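You operate a simulated robot arm through the tools that you are given. There is no shell and no other tool. Be economical: measure what you need, move in short steps, check, and stop when the job is done.

You run a simulated robot arm. Do the job below in one go: nothing can be reset, and whatever is moved stays where it is left.

TASK
Fetch the scrubbing brush and stand it on top of the beige packet marked cards.

Only the result counts: the job must be done as asked and must still hold three seconds after the hand-in. Knocking over, shifting, dropping, spilling or breaking anything else fails it.

THE ROBOT
A 6-joint arm with a two-finger parallel gripper, fixed in place. Base frame: the origin is at the foot of the arm, x ahead of it, y to its left, z up; the work surface is at about z = 0. Readings come in mm, degrees, newtons and seconds.
With the tool pointing down near the work surface it reaches from about 140 to 580 mm from the base axis. Its first joint turns from -66.0 to 66.0 degrees. Payload 2.1 kg.
The TCP is the grasp point between the finger pads, 30 mm short of the fingertips. In the tool frame z runs along the fingers and y along their closing line. The gripper opens to 94 mm. The fingers are 28 mm wide and 10 mm thick; the gripper's body (50 by 96 mm) begins 55 mm behind the TCP.
Orientation is told as [roll, pitch, yaw] about the base's x, y, z axes, in that order, counted from this pose: with the fingers straight down and closing along the base's y, the tool's x points along the base's -x, its y along +y and its z along -z.

THE INTERFACE
- The arm moves only by the tool arm_command. Its argument "targets" is one flat list of numbers, 7 for each row, row after row: the shift along the tool's x, y, z in mm, then the turn, a rotation vector about the tool's x, y, z in degrees, then the gripper command, from -1 (shut) to 1 (fully open), values between in proportion. In form: [x, y, z, ax, ay, az, gripper, x, y, z, ax, ay, az, gripper, ...]. A call has 1 to 10 rows; each row shifts and turns the commanded pose from where the row before left it, along the tool's axes as they then stand. Rows are played at 5 a second. More than 50 mm and 8.6 degrees between two rows, or a gripper value outside its range, and nothing of the call is played. Where a pose cannot be reached the arm comes as near as it can. A force on the tool above 40 N (or 10 N above the force at the start of the call, whichever is more), or a blocked arm, ends the call early, and 0.2 s more pass. The fingers move at their own pace (about 72 mm/s each) and stop on an object; they squeeze with about 24 N. The grip force told is the motor's: it shows also when the fingers shut on nothing. Time passes only in rows, and 0.2 s behind the last, so rows that do not move let the fingers close. It gives the time, the measured TCP pose, the force on the tool (base axes), the opening and the grip force at its end, in the units of the frame above (readings bear some noise), and new pictures: "pictures" is both (left out), scene, wrist or none.
- Cameras (640 x 400 px; columns grow to the right, rows downward): "scene" is fixed at [44.4, -358.2, 505]; the picture's right is [0.87, -0.50, 0.00], its down [-0.18, -0.31, -0.93] and it looks along [0.46, 0.81, -0.36] (base axes); focal length 339 px, centre (320, 200). "wrist" rides on the gripper at [-37, 0, -58] in the tool frame; the picture's right is [0.00, -1.00, 0.00], its down [0.97, 0.00, -0.24] and it looks along [0.24, 0.00, 0.97] (tool axes); focal length 218 px, centre (320, 200). There is no depth. A picture from a camera that has moved, and an enlarged one, comes with that camera's place and axes in the base frame and with its lens.
- inspect(camera, box): a new picture of the part [left, top, right, bottom] of that camera's present view, enlarged. The clock stands still meanwhile.
- job_done(): hands the job in; it is judged then, once.

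Go step by step. Nothing tells you positions but the pictures and the camera data: compare them with the known pose of the tool, close in by small moves and look again before you grip or let go. The budget is 90 turns and 170 pictures, counting those below and the enlarged ones. Unless the task says otherwise, let go and move clear before handing in, and close with one line.

The tools are called after "Call:" as name(argument=value, ...) on one line, values as JSON. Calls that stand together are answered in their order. arm_command: Moves the arm, as the interface text tells. Its arguments: {"type":"object","properties":{"targets":{"type":"array","items":{"type":"number"}},"pictures":{"type":"string","enum":["both","scene","wrist","none"]}},"required":["targets"]} The other tools are called the same way: inspect (camera, box) takes an enlarged picture of a part of a camera's view; job_done () hands the job in.

At the start:

```text
clock: 0.0
ee_pos: [213.8, 267.0, 323.0]
tcp_rot: [0.1, -0.1, 0.0]
force: [0.0, -0.1, -0.7]
width: 94.1
grip_force: 0.1
```

scene: 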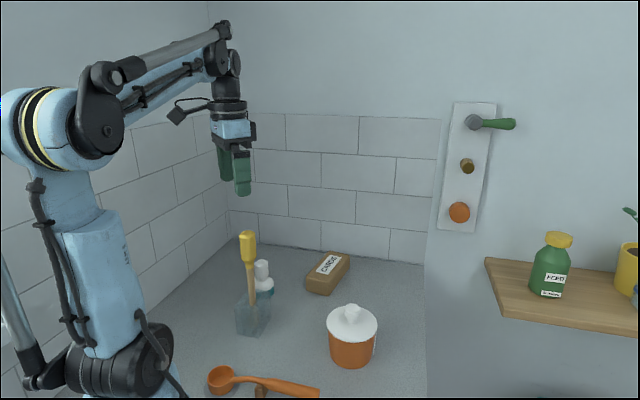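
wrist: 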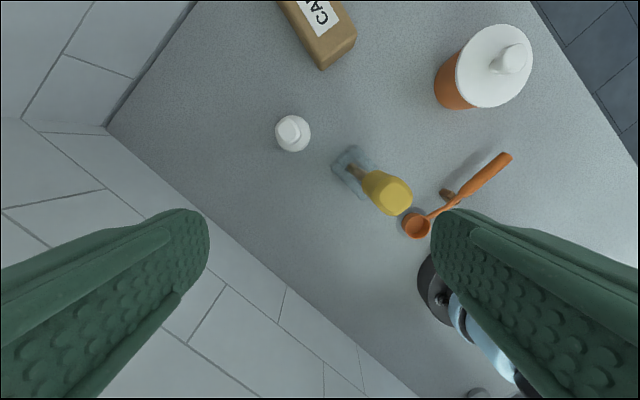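

I see a yellow-handled item standing in a clear holder, a white bottle, the beige packet, a pot, and a ladle. I'll enlarge to identify the brush.

Call:
inspect(camera="scene", box=[200, 220, 400, 345])

Call:
inspect(camera="wrist", box=[260, 0, 540, 250])

Call:
inspect(camera="scene", box=[190, 320, 350, 400])

Call:
inspect(camera="scene", box=[430, 90, 640, 340])

```text
3.20 times, centred on (300, 282) of scene
camera zoom: at [44.4, -358.2, 505.0], right [0.87, -0.5, 0.0], down [-0.18, -0.31, -0.93], along [0.46, 0.81, -0.36], focal length 1084 px, centre (384, -64)
```

zoom: 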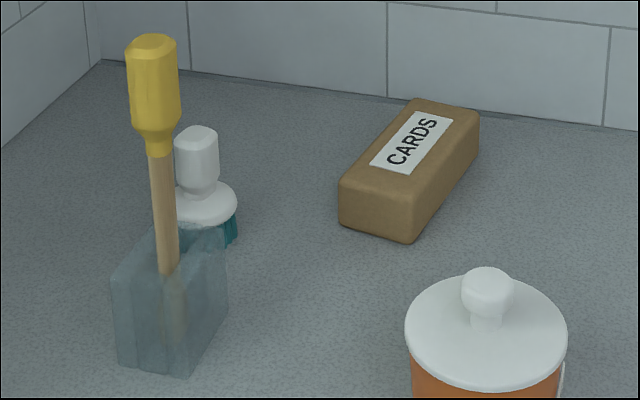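

```text
1.60 times, centred on (400, 125) of wrist
camera zoom: at [249.9, 266.9, 380.5], right [0.0, -1.0, 0.0], down [-0.97, 0.0, 0.24], along [-0.24, 0.0, -0.97], focal length 349 px, centre (192, 320)
```

zoom: 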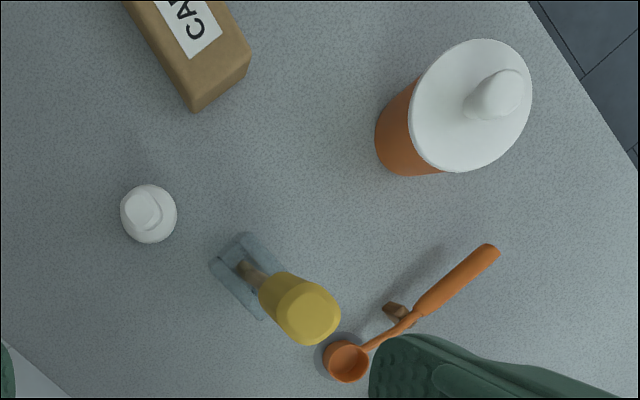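

```text
4.00 times, centred on (270, 360) of scene
camera zoom: at [44.4, -358.2, 505.0], right [0.87, -0.5, 0.0], down [-0.18, -0.31, -0.93], along [0.46, 0.81, -0.36], focal length 1355 px, centre (520, -440)
```

zoom: 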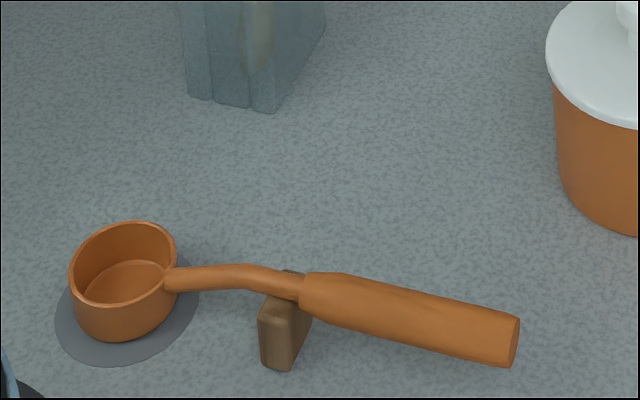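

```text
1.60 times, centred on (535, 215) of scene
camera zoom: at [44.4, -358.2, 505.0], right [0.87, -0.5, 0.0], down [-0.18, -0.31, -0.93], along [0.46, 0.81, -0.36], focal length 542 px, centre (-24, 176)
```

zoom: 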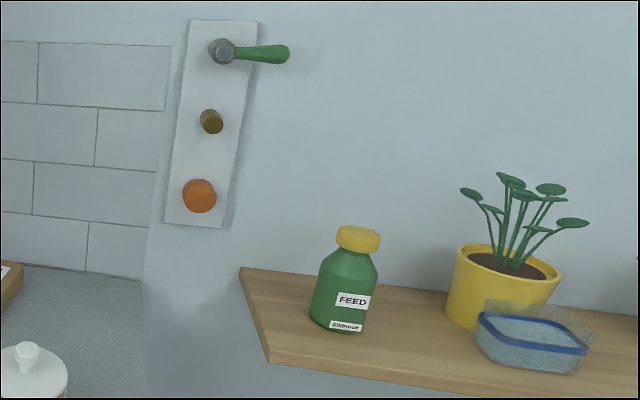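

The scrubbing brush is the white-knobbed one with teal bristles, at about (267, 311) with the knob top near z≈85. The yellow handle stands at (212, 213), up to z≈217, so I move over the brush first, then part-way down, and look.

Call:
arm_command(targets=[-27, 22, 0, 0, 0, 0, 1, -26, 22, 0, 0, 0, 0, 1, 0, 0, 35, 0, 0, 0, 1, 0, 0, 35, 0, 0, 0, 1, 0, 0, 35, 0, 0, 0, 1, 0, 0, 35, 0, 0, 0, 1, 0, 0, 0, 0, 0, 0, 1])

```text
clock: 1.6
ee_pos: [265.4, 312.2, 182.5]
tcp_rot: [0.0, 0.0, 0.0]
force: [0.8, -0.2, -0.1]
width: 94.1
grip_force: 0.1
camera wrist: at [301.7, 310.7, 241.1], right [0.0, -1.0, 0.0], down [-0.97, 0.0, 0.24], along [-0.24, 0.0, -0.97], focal length 218 px, centre (320, 200)
```

scene: 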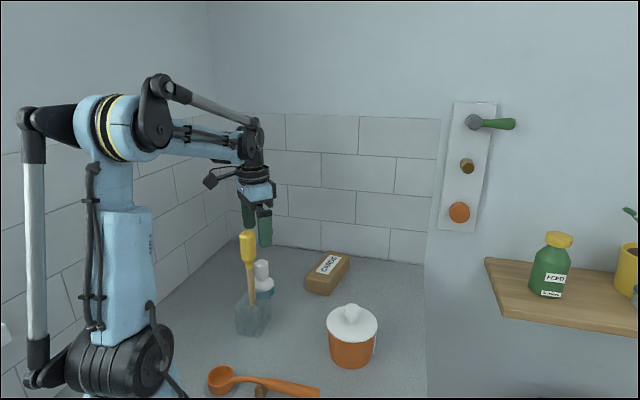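
wrist: 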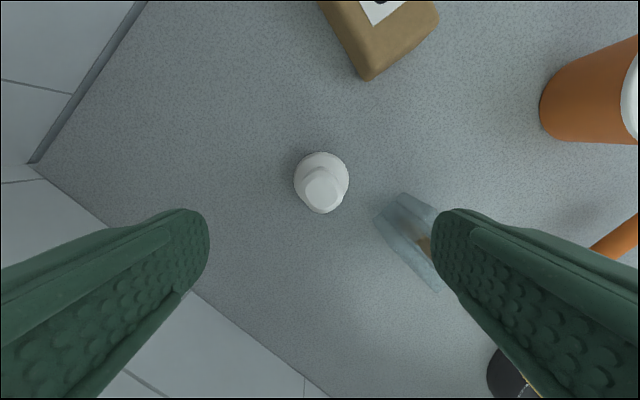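

The brush is nearly under the TCP. I'll enlarge it to measure the knob's shape and place.

Call:
inspect(camera="wrist", box=[270, 135, 370, 235])

Call:
inspect(camera="scene", box=[225, 220, 305, 345])

```text
4.00 times, centred on (320, 185) of wrist
camera zoom: at [301.7, 310.7, 241.1], right [0.0, -1.0, 0.0], down [-0.97, 0.0, 0.24], along [-0.24, 0.0, -0.97], focal length 873 px, centre (320, 260)
```

zoom: 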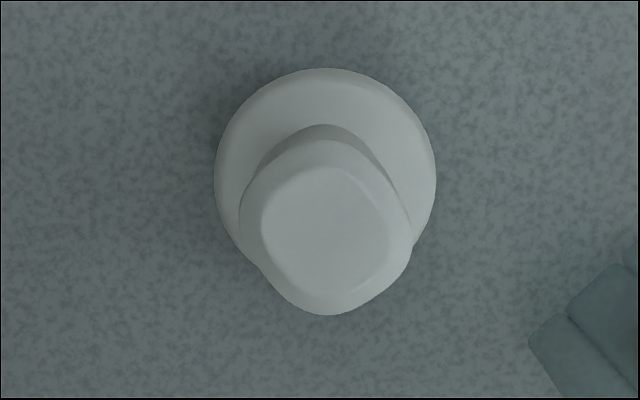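

```text
3.20 times, centred on (265, 282) of scene
camera zoom: at [44.4, -358.2, 505.0], right [0.87, -0.5, 0.0], down [-0.18, -0.31, -0.93], along [0.46, 0.81, -0.36], focal length 1084 px, centre (496, -64)
```

zoom: 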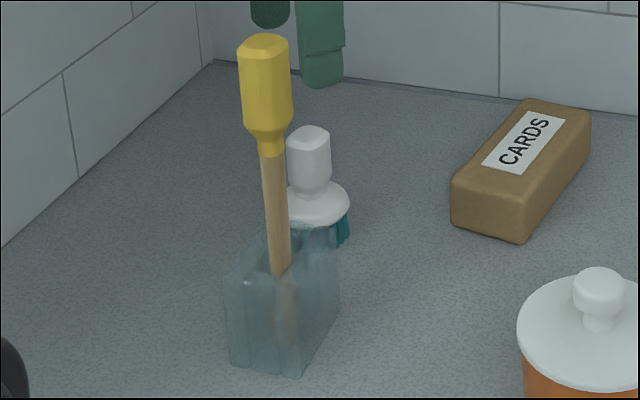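

The knob is about 31 mm across and centred near (269, 310). I'll correct sideways, come down 45 mm and look again.

Call:
arm_command(targets=[-4, -2, 15, 0, 0, 0, 1, 0, 0, 20, 0, 0, 0, 1, 0, 0, 10, 0, 0, 0, 1, 0, 0, 0, 0, 0, 0, 1], pictures="wrist")

Call:
inspect(camera="wrist", box=[260, 130, 380, 250])

Call:
inspect(camera="scene", box=[225, 220, 305, 345])

```text
clock: 2.6
ee_pos: [269.5, 310.4, 137.4]
tcp_rot: [0.1, -0.1, 0.0]
force: [0.0, 0.2, 0.0]
width: 93.9
grip_force: 0.0
camera wrist: at [307.0, 309.0, 195.4], right [0.0, -1.0, 0.0], down [-0.97, 0.0, 0.24], along [-0.24, 0.0, -0.97], focal length 218 px, centre (320, 200)
```

wrist: 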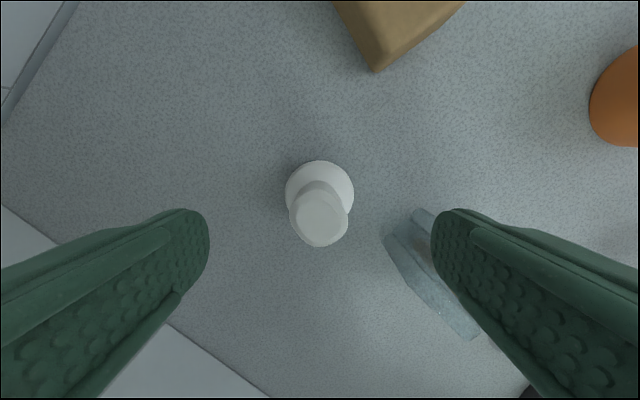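

```text
3.33 times, centred on (320, 190) of wrist
camera zoom: at [307.0, 309.0, 195.4], right [0.0, -1.0, 0.0], down [-0.97, 0.0, 0.24], along [-0.24, 0.0, -0.97], focal length 728 px, centre (320, 233)
```

zoom: 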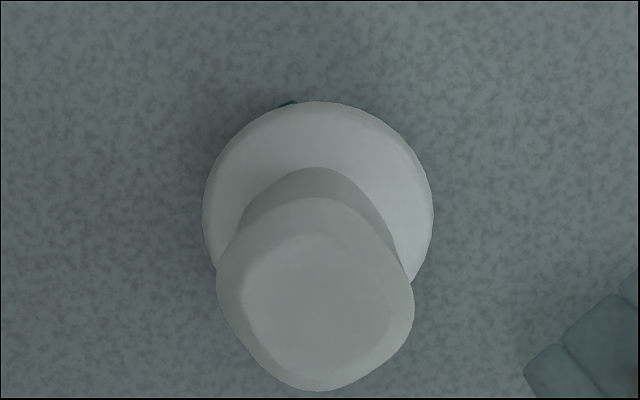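

```text
3.20 times, centred on (265, 282) of scene
camera zoom: at [44.4, -358.2, 505.0], right [0.87, -0.5, 0.0], down [-0.18, -0.31, -0.93], along [0.46, 0.81, -0.36], focal length 1084 px, centre (496, -64)
```

zoom: 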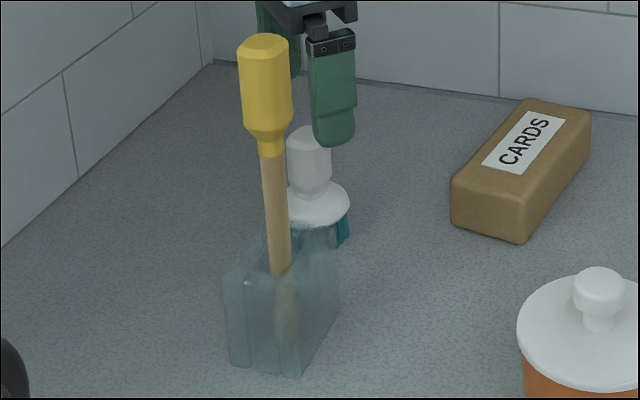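

The knob is a rounded square turned by about 40°, centred on the TCP. I'll turn the gripper 40° to square up with its sides and check.

Call:
arm_command(targets=[0, 0, 0, 0, 0, -8, 1, 0, 0, 0, 0, 0, -8, 1, 0, 0, 0, 0, 0, -8, 1, 0, 0, 0, 0, 0, -8, 1, 0, 0, 0, 0, 0, -8, 1, 0, 0, 0, 0, 0, 0, 1])

Call:
inspect(camera="wrist", box=[260, 130, 380, 250])

```text
clock: 4.0
ee_pos: [270.6, 310.6, 136.7]
tcp_rot: [0.0, -0.2, 40.1]
force: [0.2, 0.0, -0.1]
width: 94.1
grip_force: 0.1
camera wrist: at [299.2, 333.8, 195.8], right [0.64, -0.76, 0.0], down [-0.74, -0.63, 0.24], along [-0.18, -0.15, -0.97], focal length 218 px, centre (320, 200)
```

scene: 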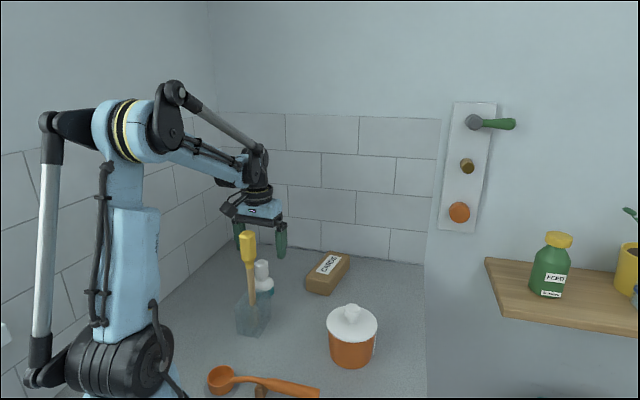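
wrist: 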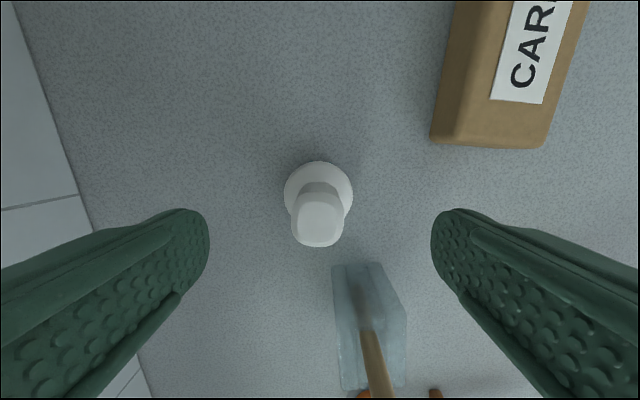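

```text
3.33 times, centred on (320, 190) of wrist
camera zoom: at [299.2, 333.8, 195.8], right [0.64, -0.76, 0.0], down [-0.74, -0.63, 0.24], along [-0.18, -0.15, -0.97], focal length 728 px, centre (320, 233)
```

zoom: 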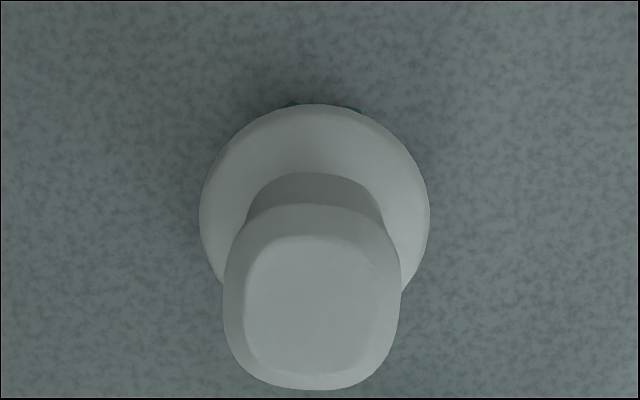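

The gripper is squared with the knob. I'll descend to z≈72 with the tips just above the disc.

Call:
arm_command(targets=[0, 1, 15, 0, 0, 0, 1, 0, 0, 15, 0, 0, 0, 1, 0, 0, 15, 0, 0, 0, 1, 0, 0, 12, 0, 0, 0, 1, 0, 0, 0, 0, 0, 0, 1])

Call:
inspect(camera="scene", box=[205, 180, 325, 345])

```text
clock: 5.2
ee_pos: [271.5, 312.6, 80.7]
tcp_rot: [0.0, -0.2, 39.9]
force: [-0.1, 0.0, -0.2]
width: 94.2
grip_force: 0.0
camera wrist: at [298.2, 333.9, 138.6], right [0.64, -0.77, 0.0], down [-0.74, -0.62, 0.24], along [-0.18, -0.15, -0.97], focal length 218 px, centre (320, 200)
```

scene: 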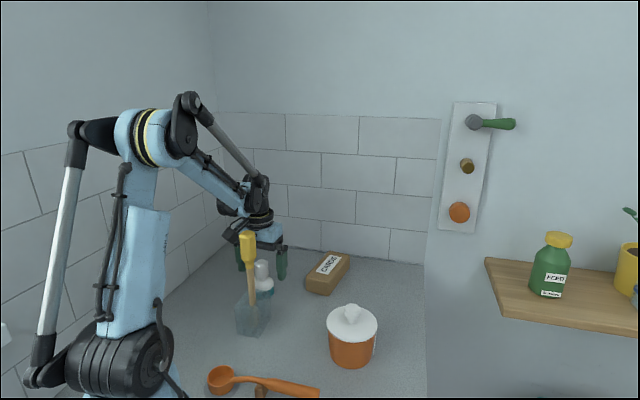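
wrist: 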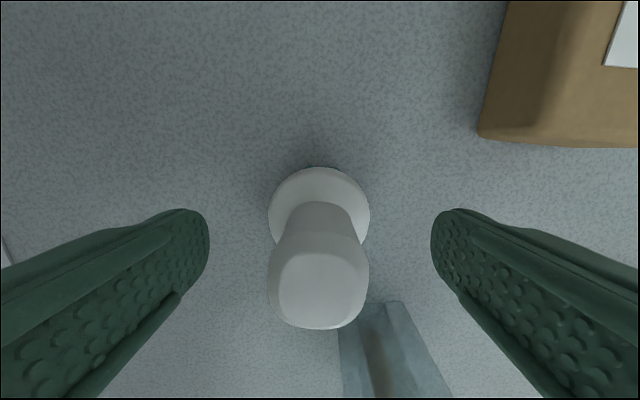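

```text
2.42 times, centred on (265, 262) of scene
camera zoom: at [44.4, -358.2, 505.0], right [0.87, -0.5, 0.0], down [-0.18, -0.31, -0.93], along [0.46, 0.81, -0.36], focal length 821 px, centre (453, 48)
```

zoom: 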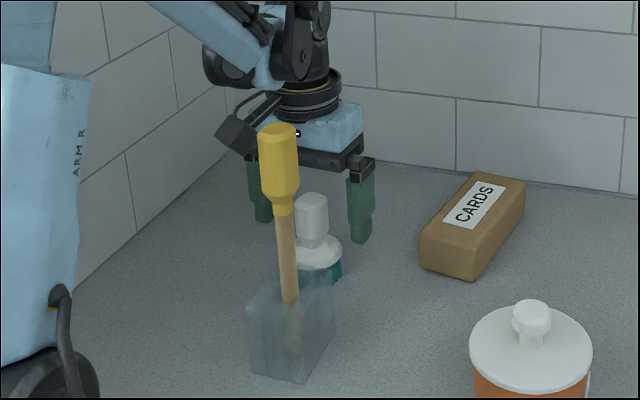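

The clearances look good and the knob top is at about z=88. I'll go 7 mm lower and close the grip.

Call:
arm_command(targets=[1, 0, 7, 0, 0, 0, 1, 0, 0, 0, 0, 0, 0, 1, 0, 0, 0, 0, 0, 0, -1, 0, 0, 0, 0, 0, 0, -1, 0, 0, 0, 0, 0, 0, -1, 0, 0, 0, 0, 0, 0, -1])

Call:
inspect(camera="scene", box=[205, 180, 325, 345])

```text
clock: 6.6
ee_pos: [268.8, 311.2, 73.2]
tcp_rot: [0.1, -0.3, 40.0]
force: [-0.5, 0.7, 0.9]
width: 32.9
grip_force: 23.9
camera wrist: at [297.0, 333.4, 131.9], right [0.64, -0.77, 0.0], down [-0.74, -0.62, 0.24], along [-0.18, -0.15, -0.97], focal length 218 px, centre (320, 200)
```

scene: 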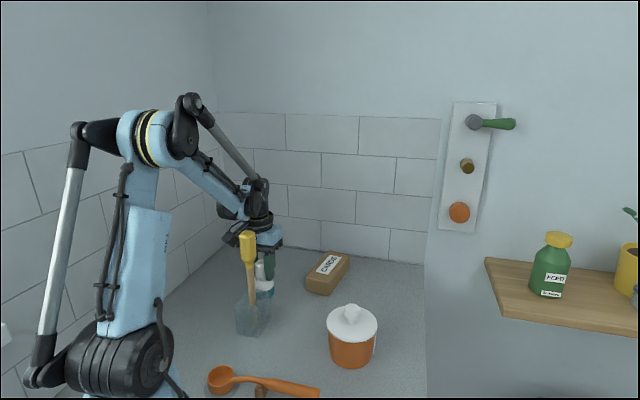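
wrist: 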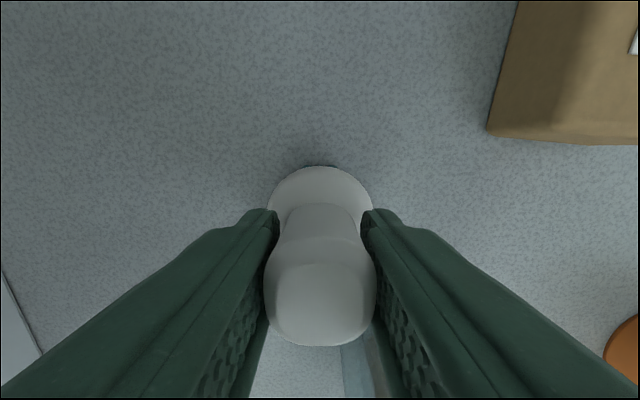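

```text
2.42 times, centred on (265, 262) of scene
camera zoom: at [44.4, -358.2, 505.0], right [0.87, -0.5, 0.0], down [-0.18, -0.31, -0.93], along [0.46, 0.81, -0.36], focal length 821 px, centre (453, 48)
```

zoom: 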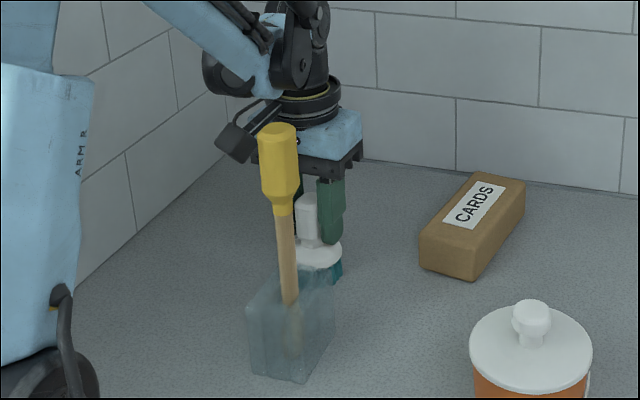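

The knob is gripped at 32.9 mm with the brush bottom 73 mm below the TCP. I'll lift straight up 70 mm.

Call:
arm_command(targets=[0, 0, -10, 0, 0, 0, -1, 0, 0, -20, 0, 0, 0, -1, 0, 0, -20, 0, 0, 0, -1, 0, 0, -20, 0, 0, 0, -1, 0, 0, 0, 0, 0, 0, -1])

Call:
inspect(camera="scene", box=[205, 180, 365, 305])

```text
clock: 7.8
ee_pos: [269.9, 311.4, 142.9]
tcp_rot: [0.0, -0.2, 39.9]
force: [0.0, 0.4, -1.2]
width: 32.8
grip_force: 24.9
camera wrist: at [297.8, 333.8, 201.3], right [0.64, -0.77, 0.0], down [-0.74, -0.62, 0.24], along [-0.18, -0.15, -0.97], focal length 218 px, centre (320, 200)
```

scene: 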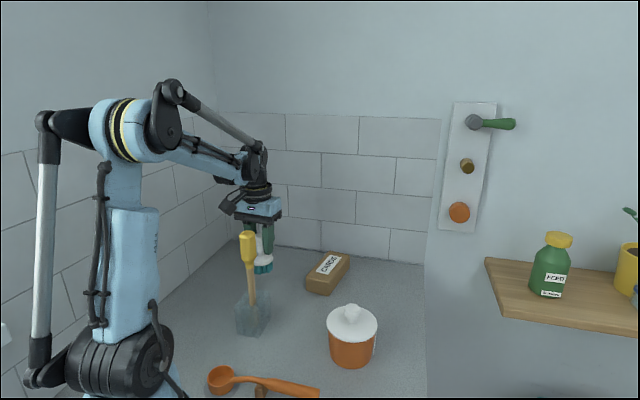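
wrist: 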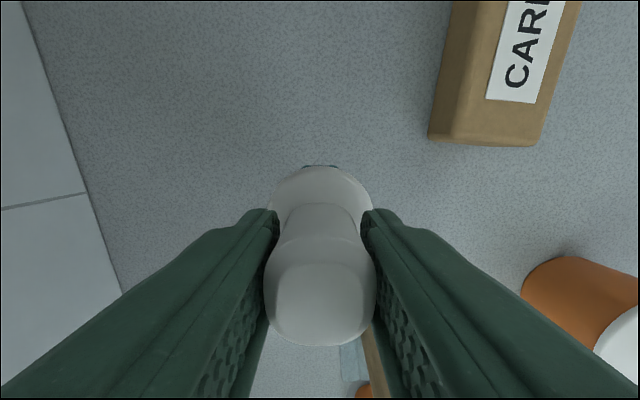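

```text
3.20 times, centred on (285, 242) of scene
camera zoom: at [44.4, -358.2, 505.0], right [0.87, -0.5, 0.0], down [-0.18, -0.31, -0.93], along [0.46, 0.81, -0.36], focal length 1084 px, centre (432, 64)
```

zoom: 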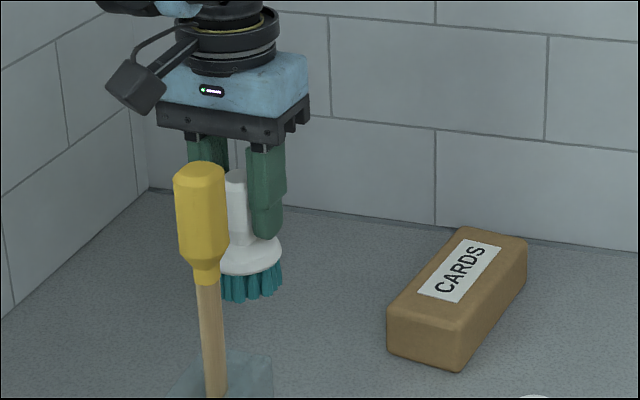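

The brush is held upright and clear. I'll move part-way toward the packet, staying short of it, so the wrist camera can see its whole top.

Call:
arm_command(targets=[-8.7, -20.7, -5, 0, 0, 0, -1, -8.7, -20.7, -5, 0, 0, 0, -1, -8.7, -20.7, -5, 0, 0, 0, -1, -8.7, -20.7, -5, 0, 0, 0, -1, 0, 0, 0, 0, 0, 0, -1])

Call:
inspect(camera="scene", box=[285, 230, 370, 310])

```text
clock: 9.0
ee_pos: [350.9, 270.9, 163.8]
tcp_rot: [0.1, -0.1, 40.0]
force: [0.2, -0.8, -1.0]
width: 32.7
grip_force: 24.0
camera wrist: at [378.8, 292.5, 221.5], right [0.64, -0.77, 0.0], down [-0.74, -0.62, 0.24], along [-0.18, -0.15, -0.97], focal length 218 px, centre (320, 200)
```

scene: 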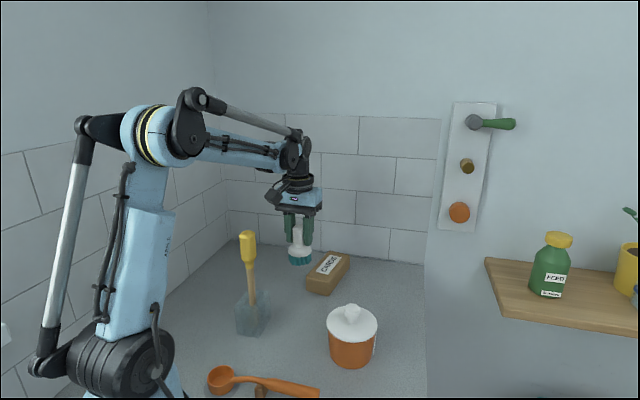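
wrist: 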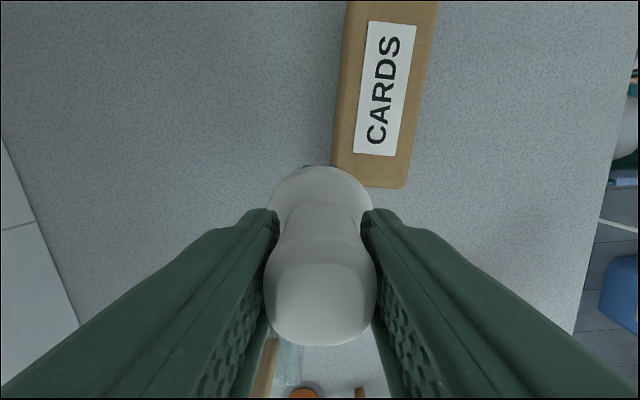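

```text
5.00 times, centred on (328, 270) of scene
camera zoom: at [44.4, -358.2, 505.0], right [0.87, -0.5, 0.0], down [-0.18, -0.31, -0.93], along [0.46, 0.81, -0.36], focal length 1694 px, centre (282, -150)
```

zoom: 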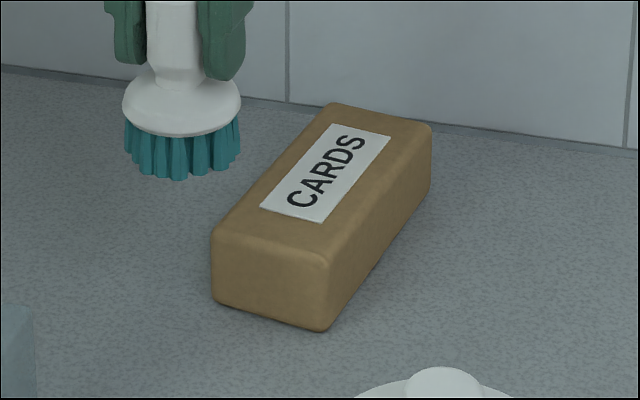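

The packet top is about 37 mm high, with its label centre at about (442, 282). I'll move over it at the present height.

Call:
arm_command(targets=[-19.2, -12.5, 0, 0, 0, 0, -1, -19.2, -12.5, 0, 0, 0, 0, -1, -19.2, -12.5, 0, 0, 0, 0, -1, -19.2, -12.5, 0, 0, 0, 0, -1, 0, 0, 0, 0, 0, 0, -1, 0, 0, 0, 0, 0, 0, -1])

Call:
inspect(camera="scene", box=[285, 220, 385, 310])

Call:
inspect(camera="wrist", box=[240, 100, 400, 230])

```text
clock: 10.4
ee_pos: [439.1, 281.6, 163.7]
tcp_rot: [0.1, -0.2, 40.0]
force: [-0.6, -0.3, -0.5]
width: 33.0
grip_force: 24.3
camera wrist: at [468.2, 303.7, 222.2], right [0.64, -0.77, 0.0], down [-0.74, -0.62, 0.24], along [-0.18, -0.15, -0.97], focal length 218 px, centre (320, 200)
```

scene: 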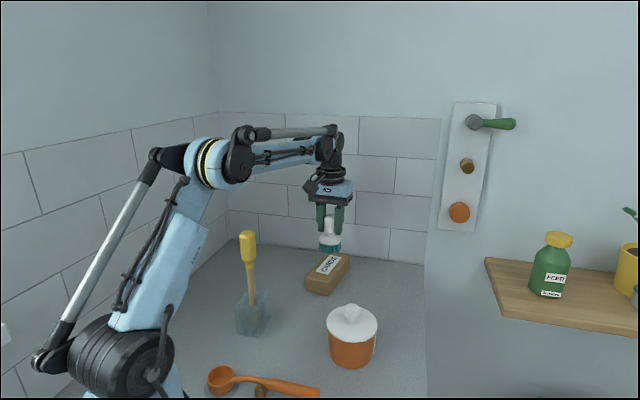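
wrist: 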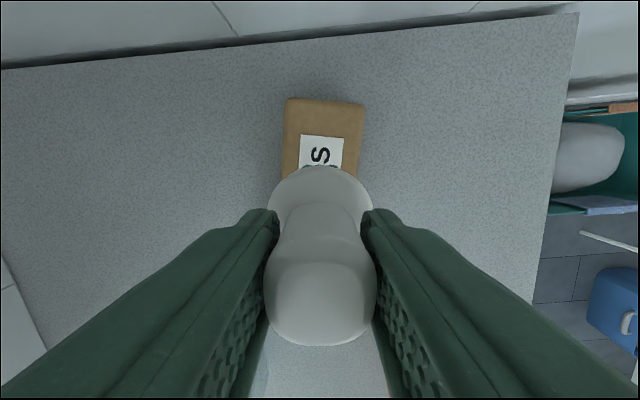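

```text
4.44 times, centred on (335, 265) of scene
camera zoom: at [44.4, -358.2, 505.0], right [0.87, -0.5, 0.0], down [-0.18, -0.31, -0.93], along [0.46, 0.81, -0.36], focal length 1506 px, centre (253, -89)
```

zoom: 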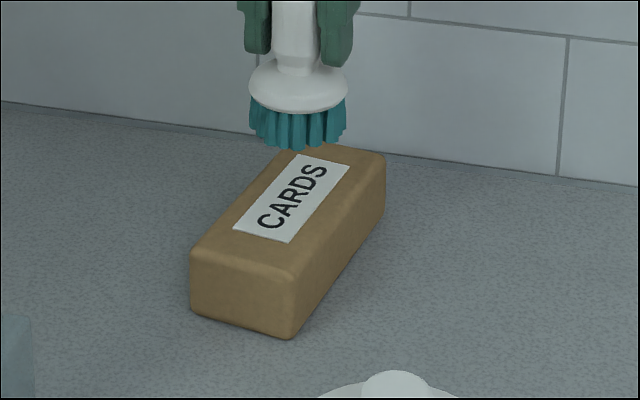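

```text
3.08 times, centred on (320, 165) of wrist
camera zoom: at [468.2, 303.7, 222.2], right [0.64, -0.77, 0.0], down [-0.74, -0.62, 0.24], along [-0.18, -0.15, -0.97], focal length 672 px, centre (320, 308)
```

zoom: 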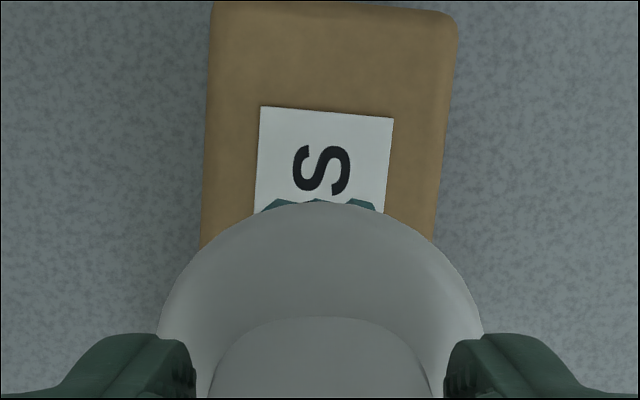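

The brush is 2 mm off in each of the tool's x and y from the packet's centre. I'll correct that and descend until the bristles are just above the top.

Call:
arm_command(targets=[2, 2, 10, 0, 0, 0, -1, 0, 0, 15, 0, 0, 0, -1, 0, 0, 12, 0, 0, 0, -1, 0, 0, 7, 0, 0, 0, -1, 0, 0, 0, 0, 0, 0, -1, 0, 0, 0, 0, 0, 0, -1])

Call:
inspect(camera="scene", box=[285, 220, 385, 310])

Call:
inspect(camera="wrist", box=[240, 70, 400, 200])

```text
clock: 11.8
ee_pos: [436.8, 282.6, 119.4]
tcp_rot: [0.1, -0.2, 39.9]
force: [-0.9, 0.1, -0.8]
width: 33.0
grip_force: 24.0
camera wrist: at [465.3, 304.0, 177.7], right [0.64, -0.77, 0.0], down [-0.74, -0.62, 0.24], along [-0.18, -0.15, -0.97], focal length 218 px, centre (320, 200)
```

scene: 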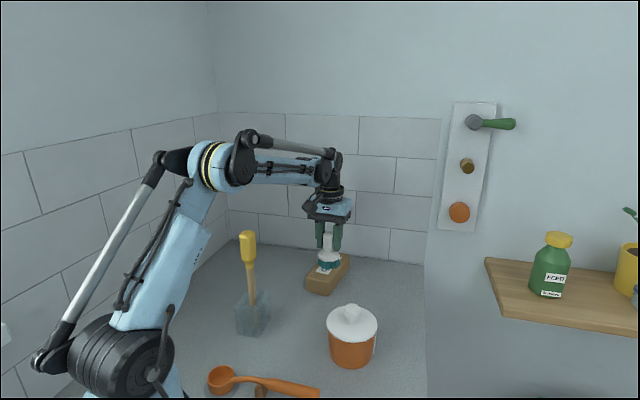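
wrist: 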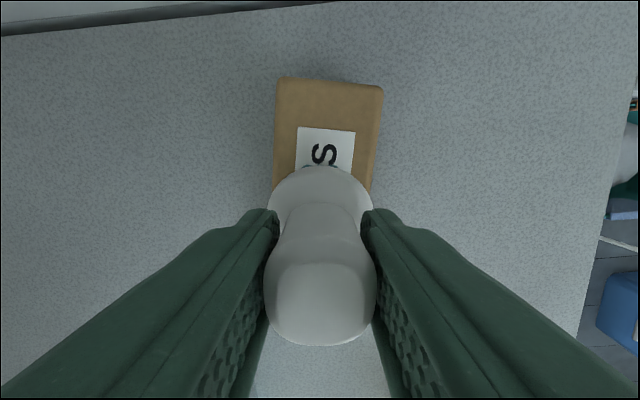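

```text
4.44 times, centred on (335, 265) of scene
camera zoom: at [44.4, -358.2, 505.0], right [0.87, -0.5, 0.0], down [-0.18, -0.31, -0.93], along [0.46, 0.81, -0.36], focal length 1506 px, centre (253, -89)
```

zoom: 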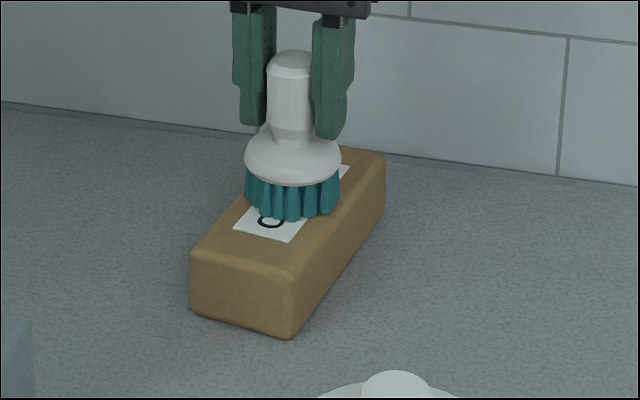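

```text
3.08 times, centred on (320, 135) of wrist
camera zoom: at [465.3, 304.0, 177.7], right [0.64, -0.77, 0.0], down [-0.74, -0.62, 0.24], along [-0.18, -0.15, -0.97], focal length 672 px, centre (320, 400)
```

zoom: 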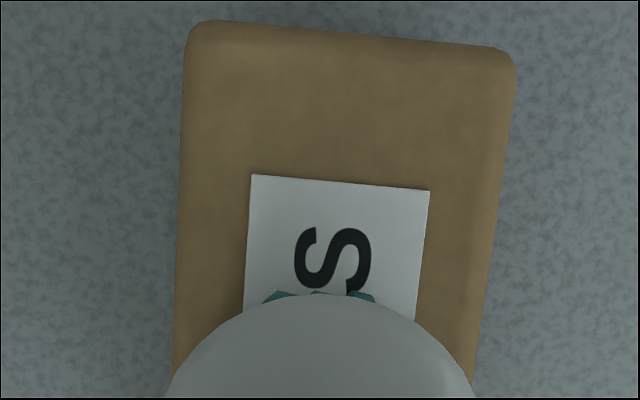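

Well centred over the packet, with about 9 mm left to go. I'll lower slowly and watch the force.

Call:
arm_command(targets=[0, 0, 2, 0, 0, 0, -1, 0, 0, 2, 0, 0, 0, -1, 0, 0, 2, 0, 0, 0, -1, 0, 0, 0, 0, 0, 0, -1], pictures="none")

Call:
inspect(camera="scene", box=[300, 230, 360, 300])

```text
clock: 12.8
ee_pos: [436.6, 279.8, 114.0]
tcp_rot: [0.0, -0.2, 40.0]
force: [-0.8, 1.6, 22.1]
width: 32.8
grip_force: 24.2
```

```text
5.71 times, centred on (330, 265) of scene
camera zoom: at [44.3, -358.3, 505.0], right [0.87, -0.5, 0.0], down [-0.18, -0.31, -0.93], along [0.46, 0.81, -0.36], focal length 1936 px, centre (263, -171)
```

zoom: 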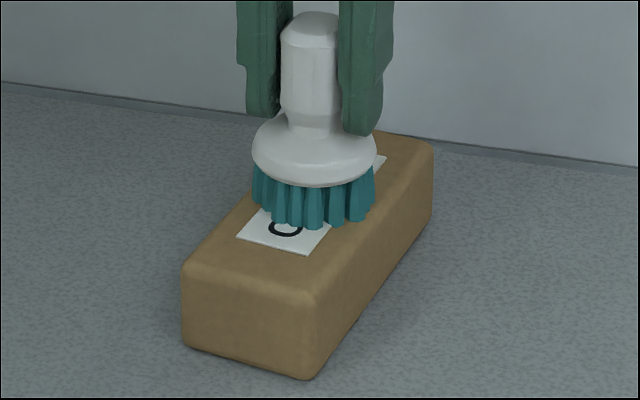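

The bristles rest on the packet with 22 N. I'll ease up slightly to unload it.

Call:
arm_command(targets=[0, 0, -0.6, 0, 0, 0, -1, 0, 0, 0, 0, 0, 0, -1], pictures="none")

```text
clock: 13.4
ee_pos: [437.4, 281.0, 113.6]
tcp_rot: [0.0, -0.2, 40.0]
force: [0.7, 1.7, 3.3]
width: 32.4
grip_force: 24.3
```

Only about 3 N of load is left, so the brush is resting on the packet. I'll open the fingers.

Call:
arm_command(targets=[0, 0, 0, 0, 0, 0, -0.1, 0, 0, 0, 0, 0, 0, 0.1, 0, 0, 0, 0, 0, 0, 0.5, 0, 0, 0, 0, 0, 0, 0.5])

Call:
inspect(camera="scene", box=[300, 230, 360, 300])

```text
clock: 14.4
ee_pos: [436.9, 280.6, 115.4]
tcp_rot: [0.0, -0.2, 40.1]
force: [-0.7, 0.1, 0.4]
width: 70.8
grip_force: 0.0
camera wrist: at [465.2, 303.5, 172.2], right [0.64, -0.77, 0.0], down [-0.74, -0.62, 0.24], along [-0.18, -0.15, -0.97], focal length 218 px, centre (320, 200)
```

scene: 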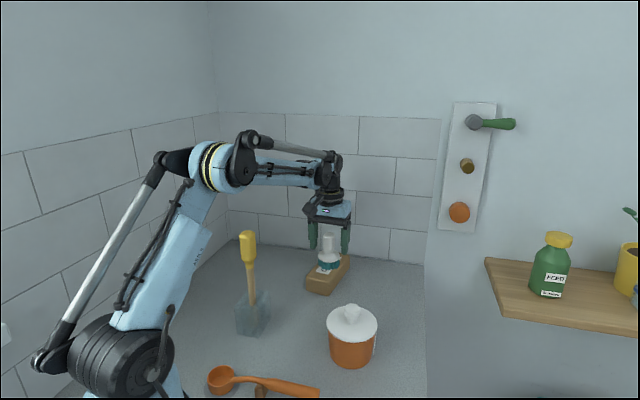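
wrist: 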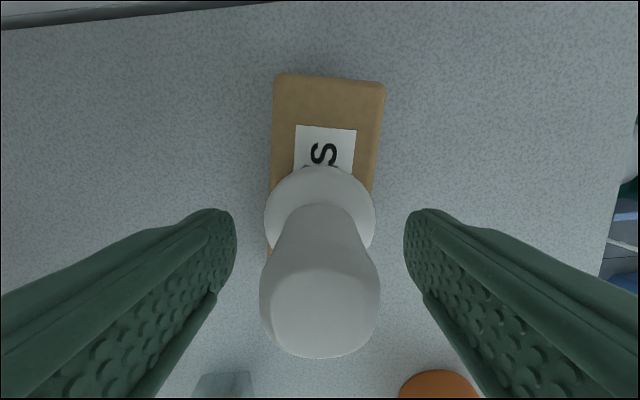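

```text
5.71 times, centred on (330, 265) of scene
camera zoom: at [44.4, -358.2, 505.0], right [0.87, -0.5, 0.0], down [-0.18, -0.31, -0.93], along [0.46, 0.81, -0.36], focal length 1936 px, centre (263, -171)
```

zoom: 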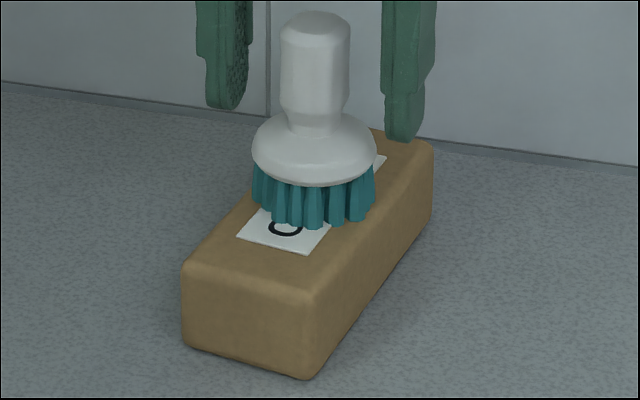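

The brush stands by itself on the packet. I'll raise the gripper straight up and clear.

Call:
arm_command(targets=[0, 0, -10, 0, 0, 0, 0.6, 0, 0, -20, 0, 0, 0, 0.6, 0, 0, -30, 0, 0, 0, 0.6, 0, 0, -30, 0, 0, 0, 0.6, 0, 0, 0, 0, 0, 0, 0.6, 0, 0, 0, 0, 0, 0, 0.6])

Call:
inspect(camera="scene", box=[200, 220, 400, 345])

```text
clock: 15.8
ee_pos: [436.7, 280.2, 204.7]
tcp_rot: [0.0, -0.2, 39.9]
force: [-0.1, -0.2, -0.8]
width: 75.3
grip_force: 0.1
camera wrist: at [464.6, 302.4, 262.2], right [0.64, -0.77, 0.0], down [-0.74, -0.62, 0.24], along [-0.18, -0.15, -0.97], focal length 218 px, centre (320, 200)
```

scene: 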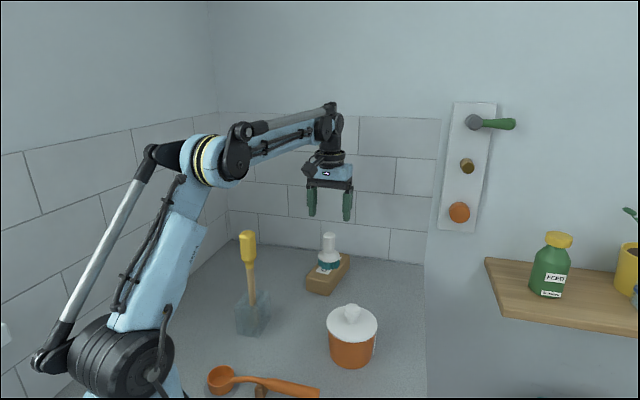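
wrist: 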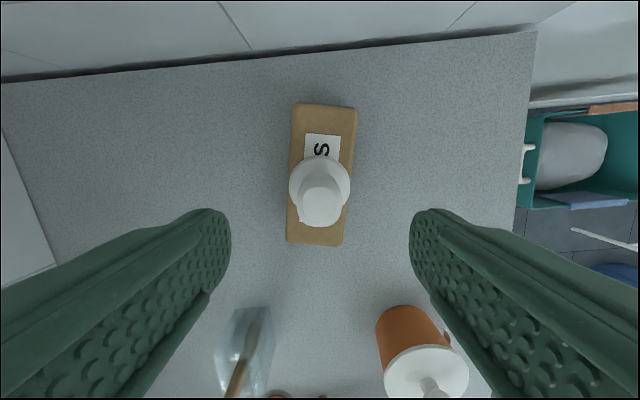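

```text
3.20 times, centred on (300, 282) of scene
camera zoom: at [44.4, -358.2, 505.0], right [0.87, -0.5, 0.0], down [-0.18, -0.31, -0.93], along [0.46, 0.81, -0.36], focal length 1084 px, centre (384, -64)
```

zoom: 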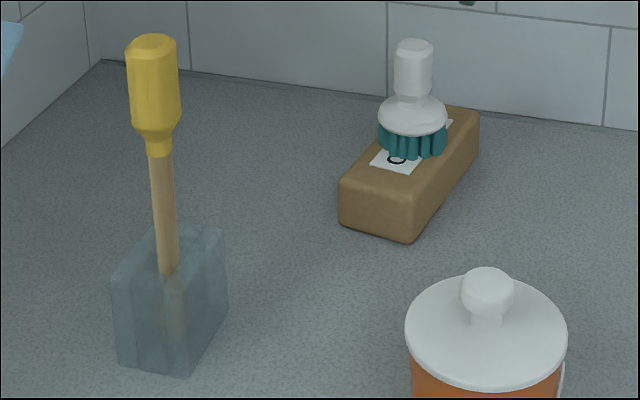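

The brush stands upright on the packet, nothing else has moved, and the gripper is clear. I'm handing in.

Call:
job_done()

```text
The job is handed in.
```

The scrubbing brush is standing upright on top of the beige packet marked cards. The gripper has let go and moved clear, and nothing else looked moved in the last pictures.
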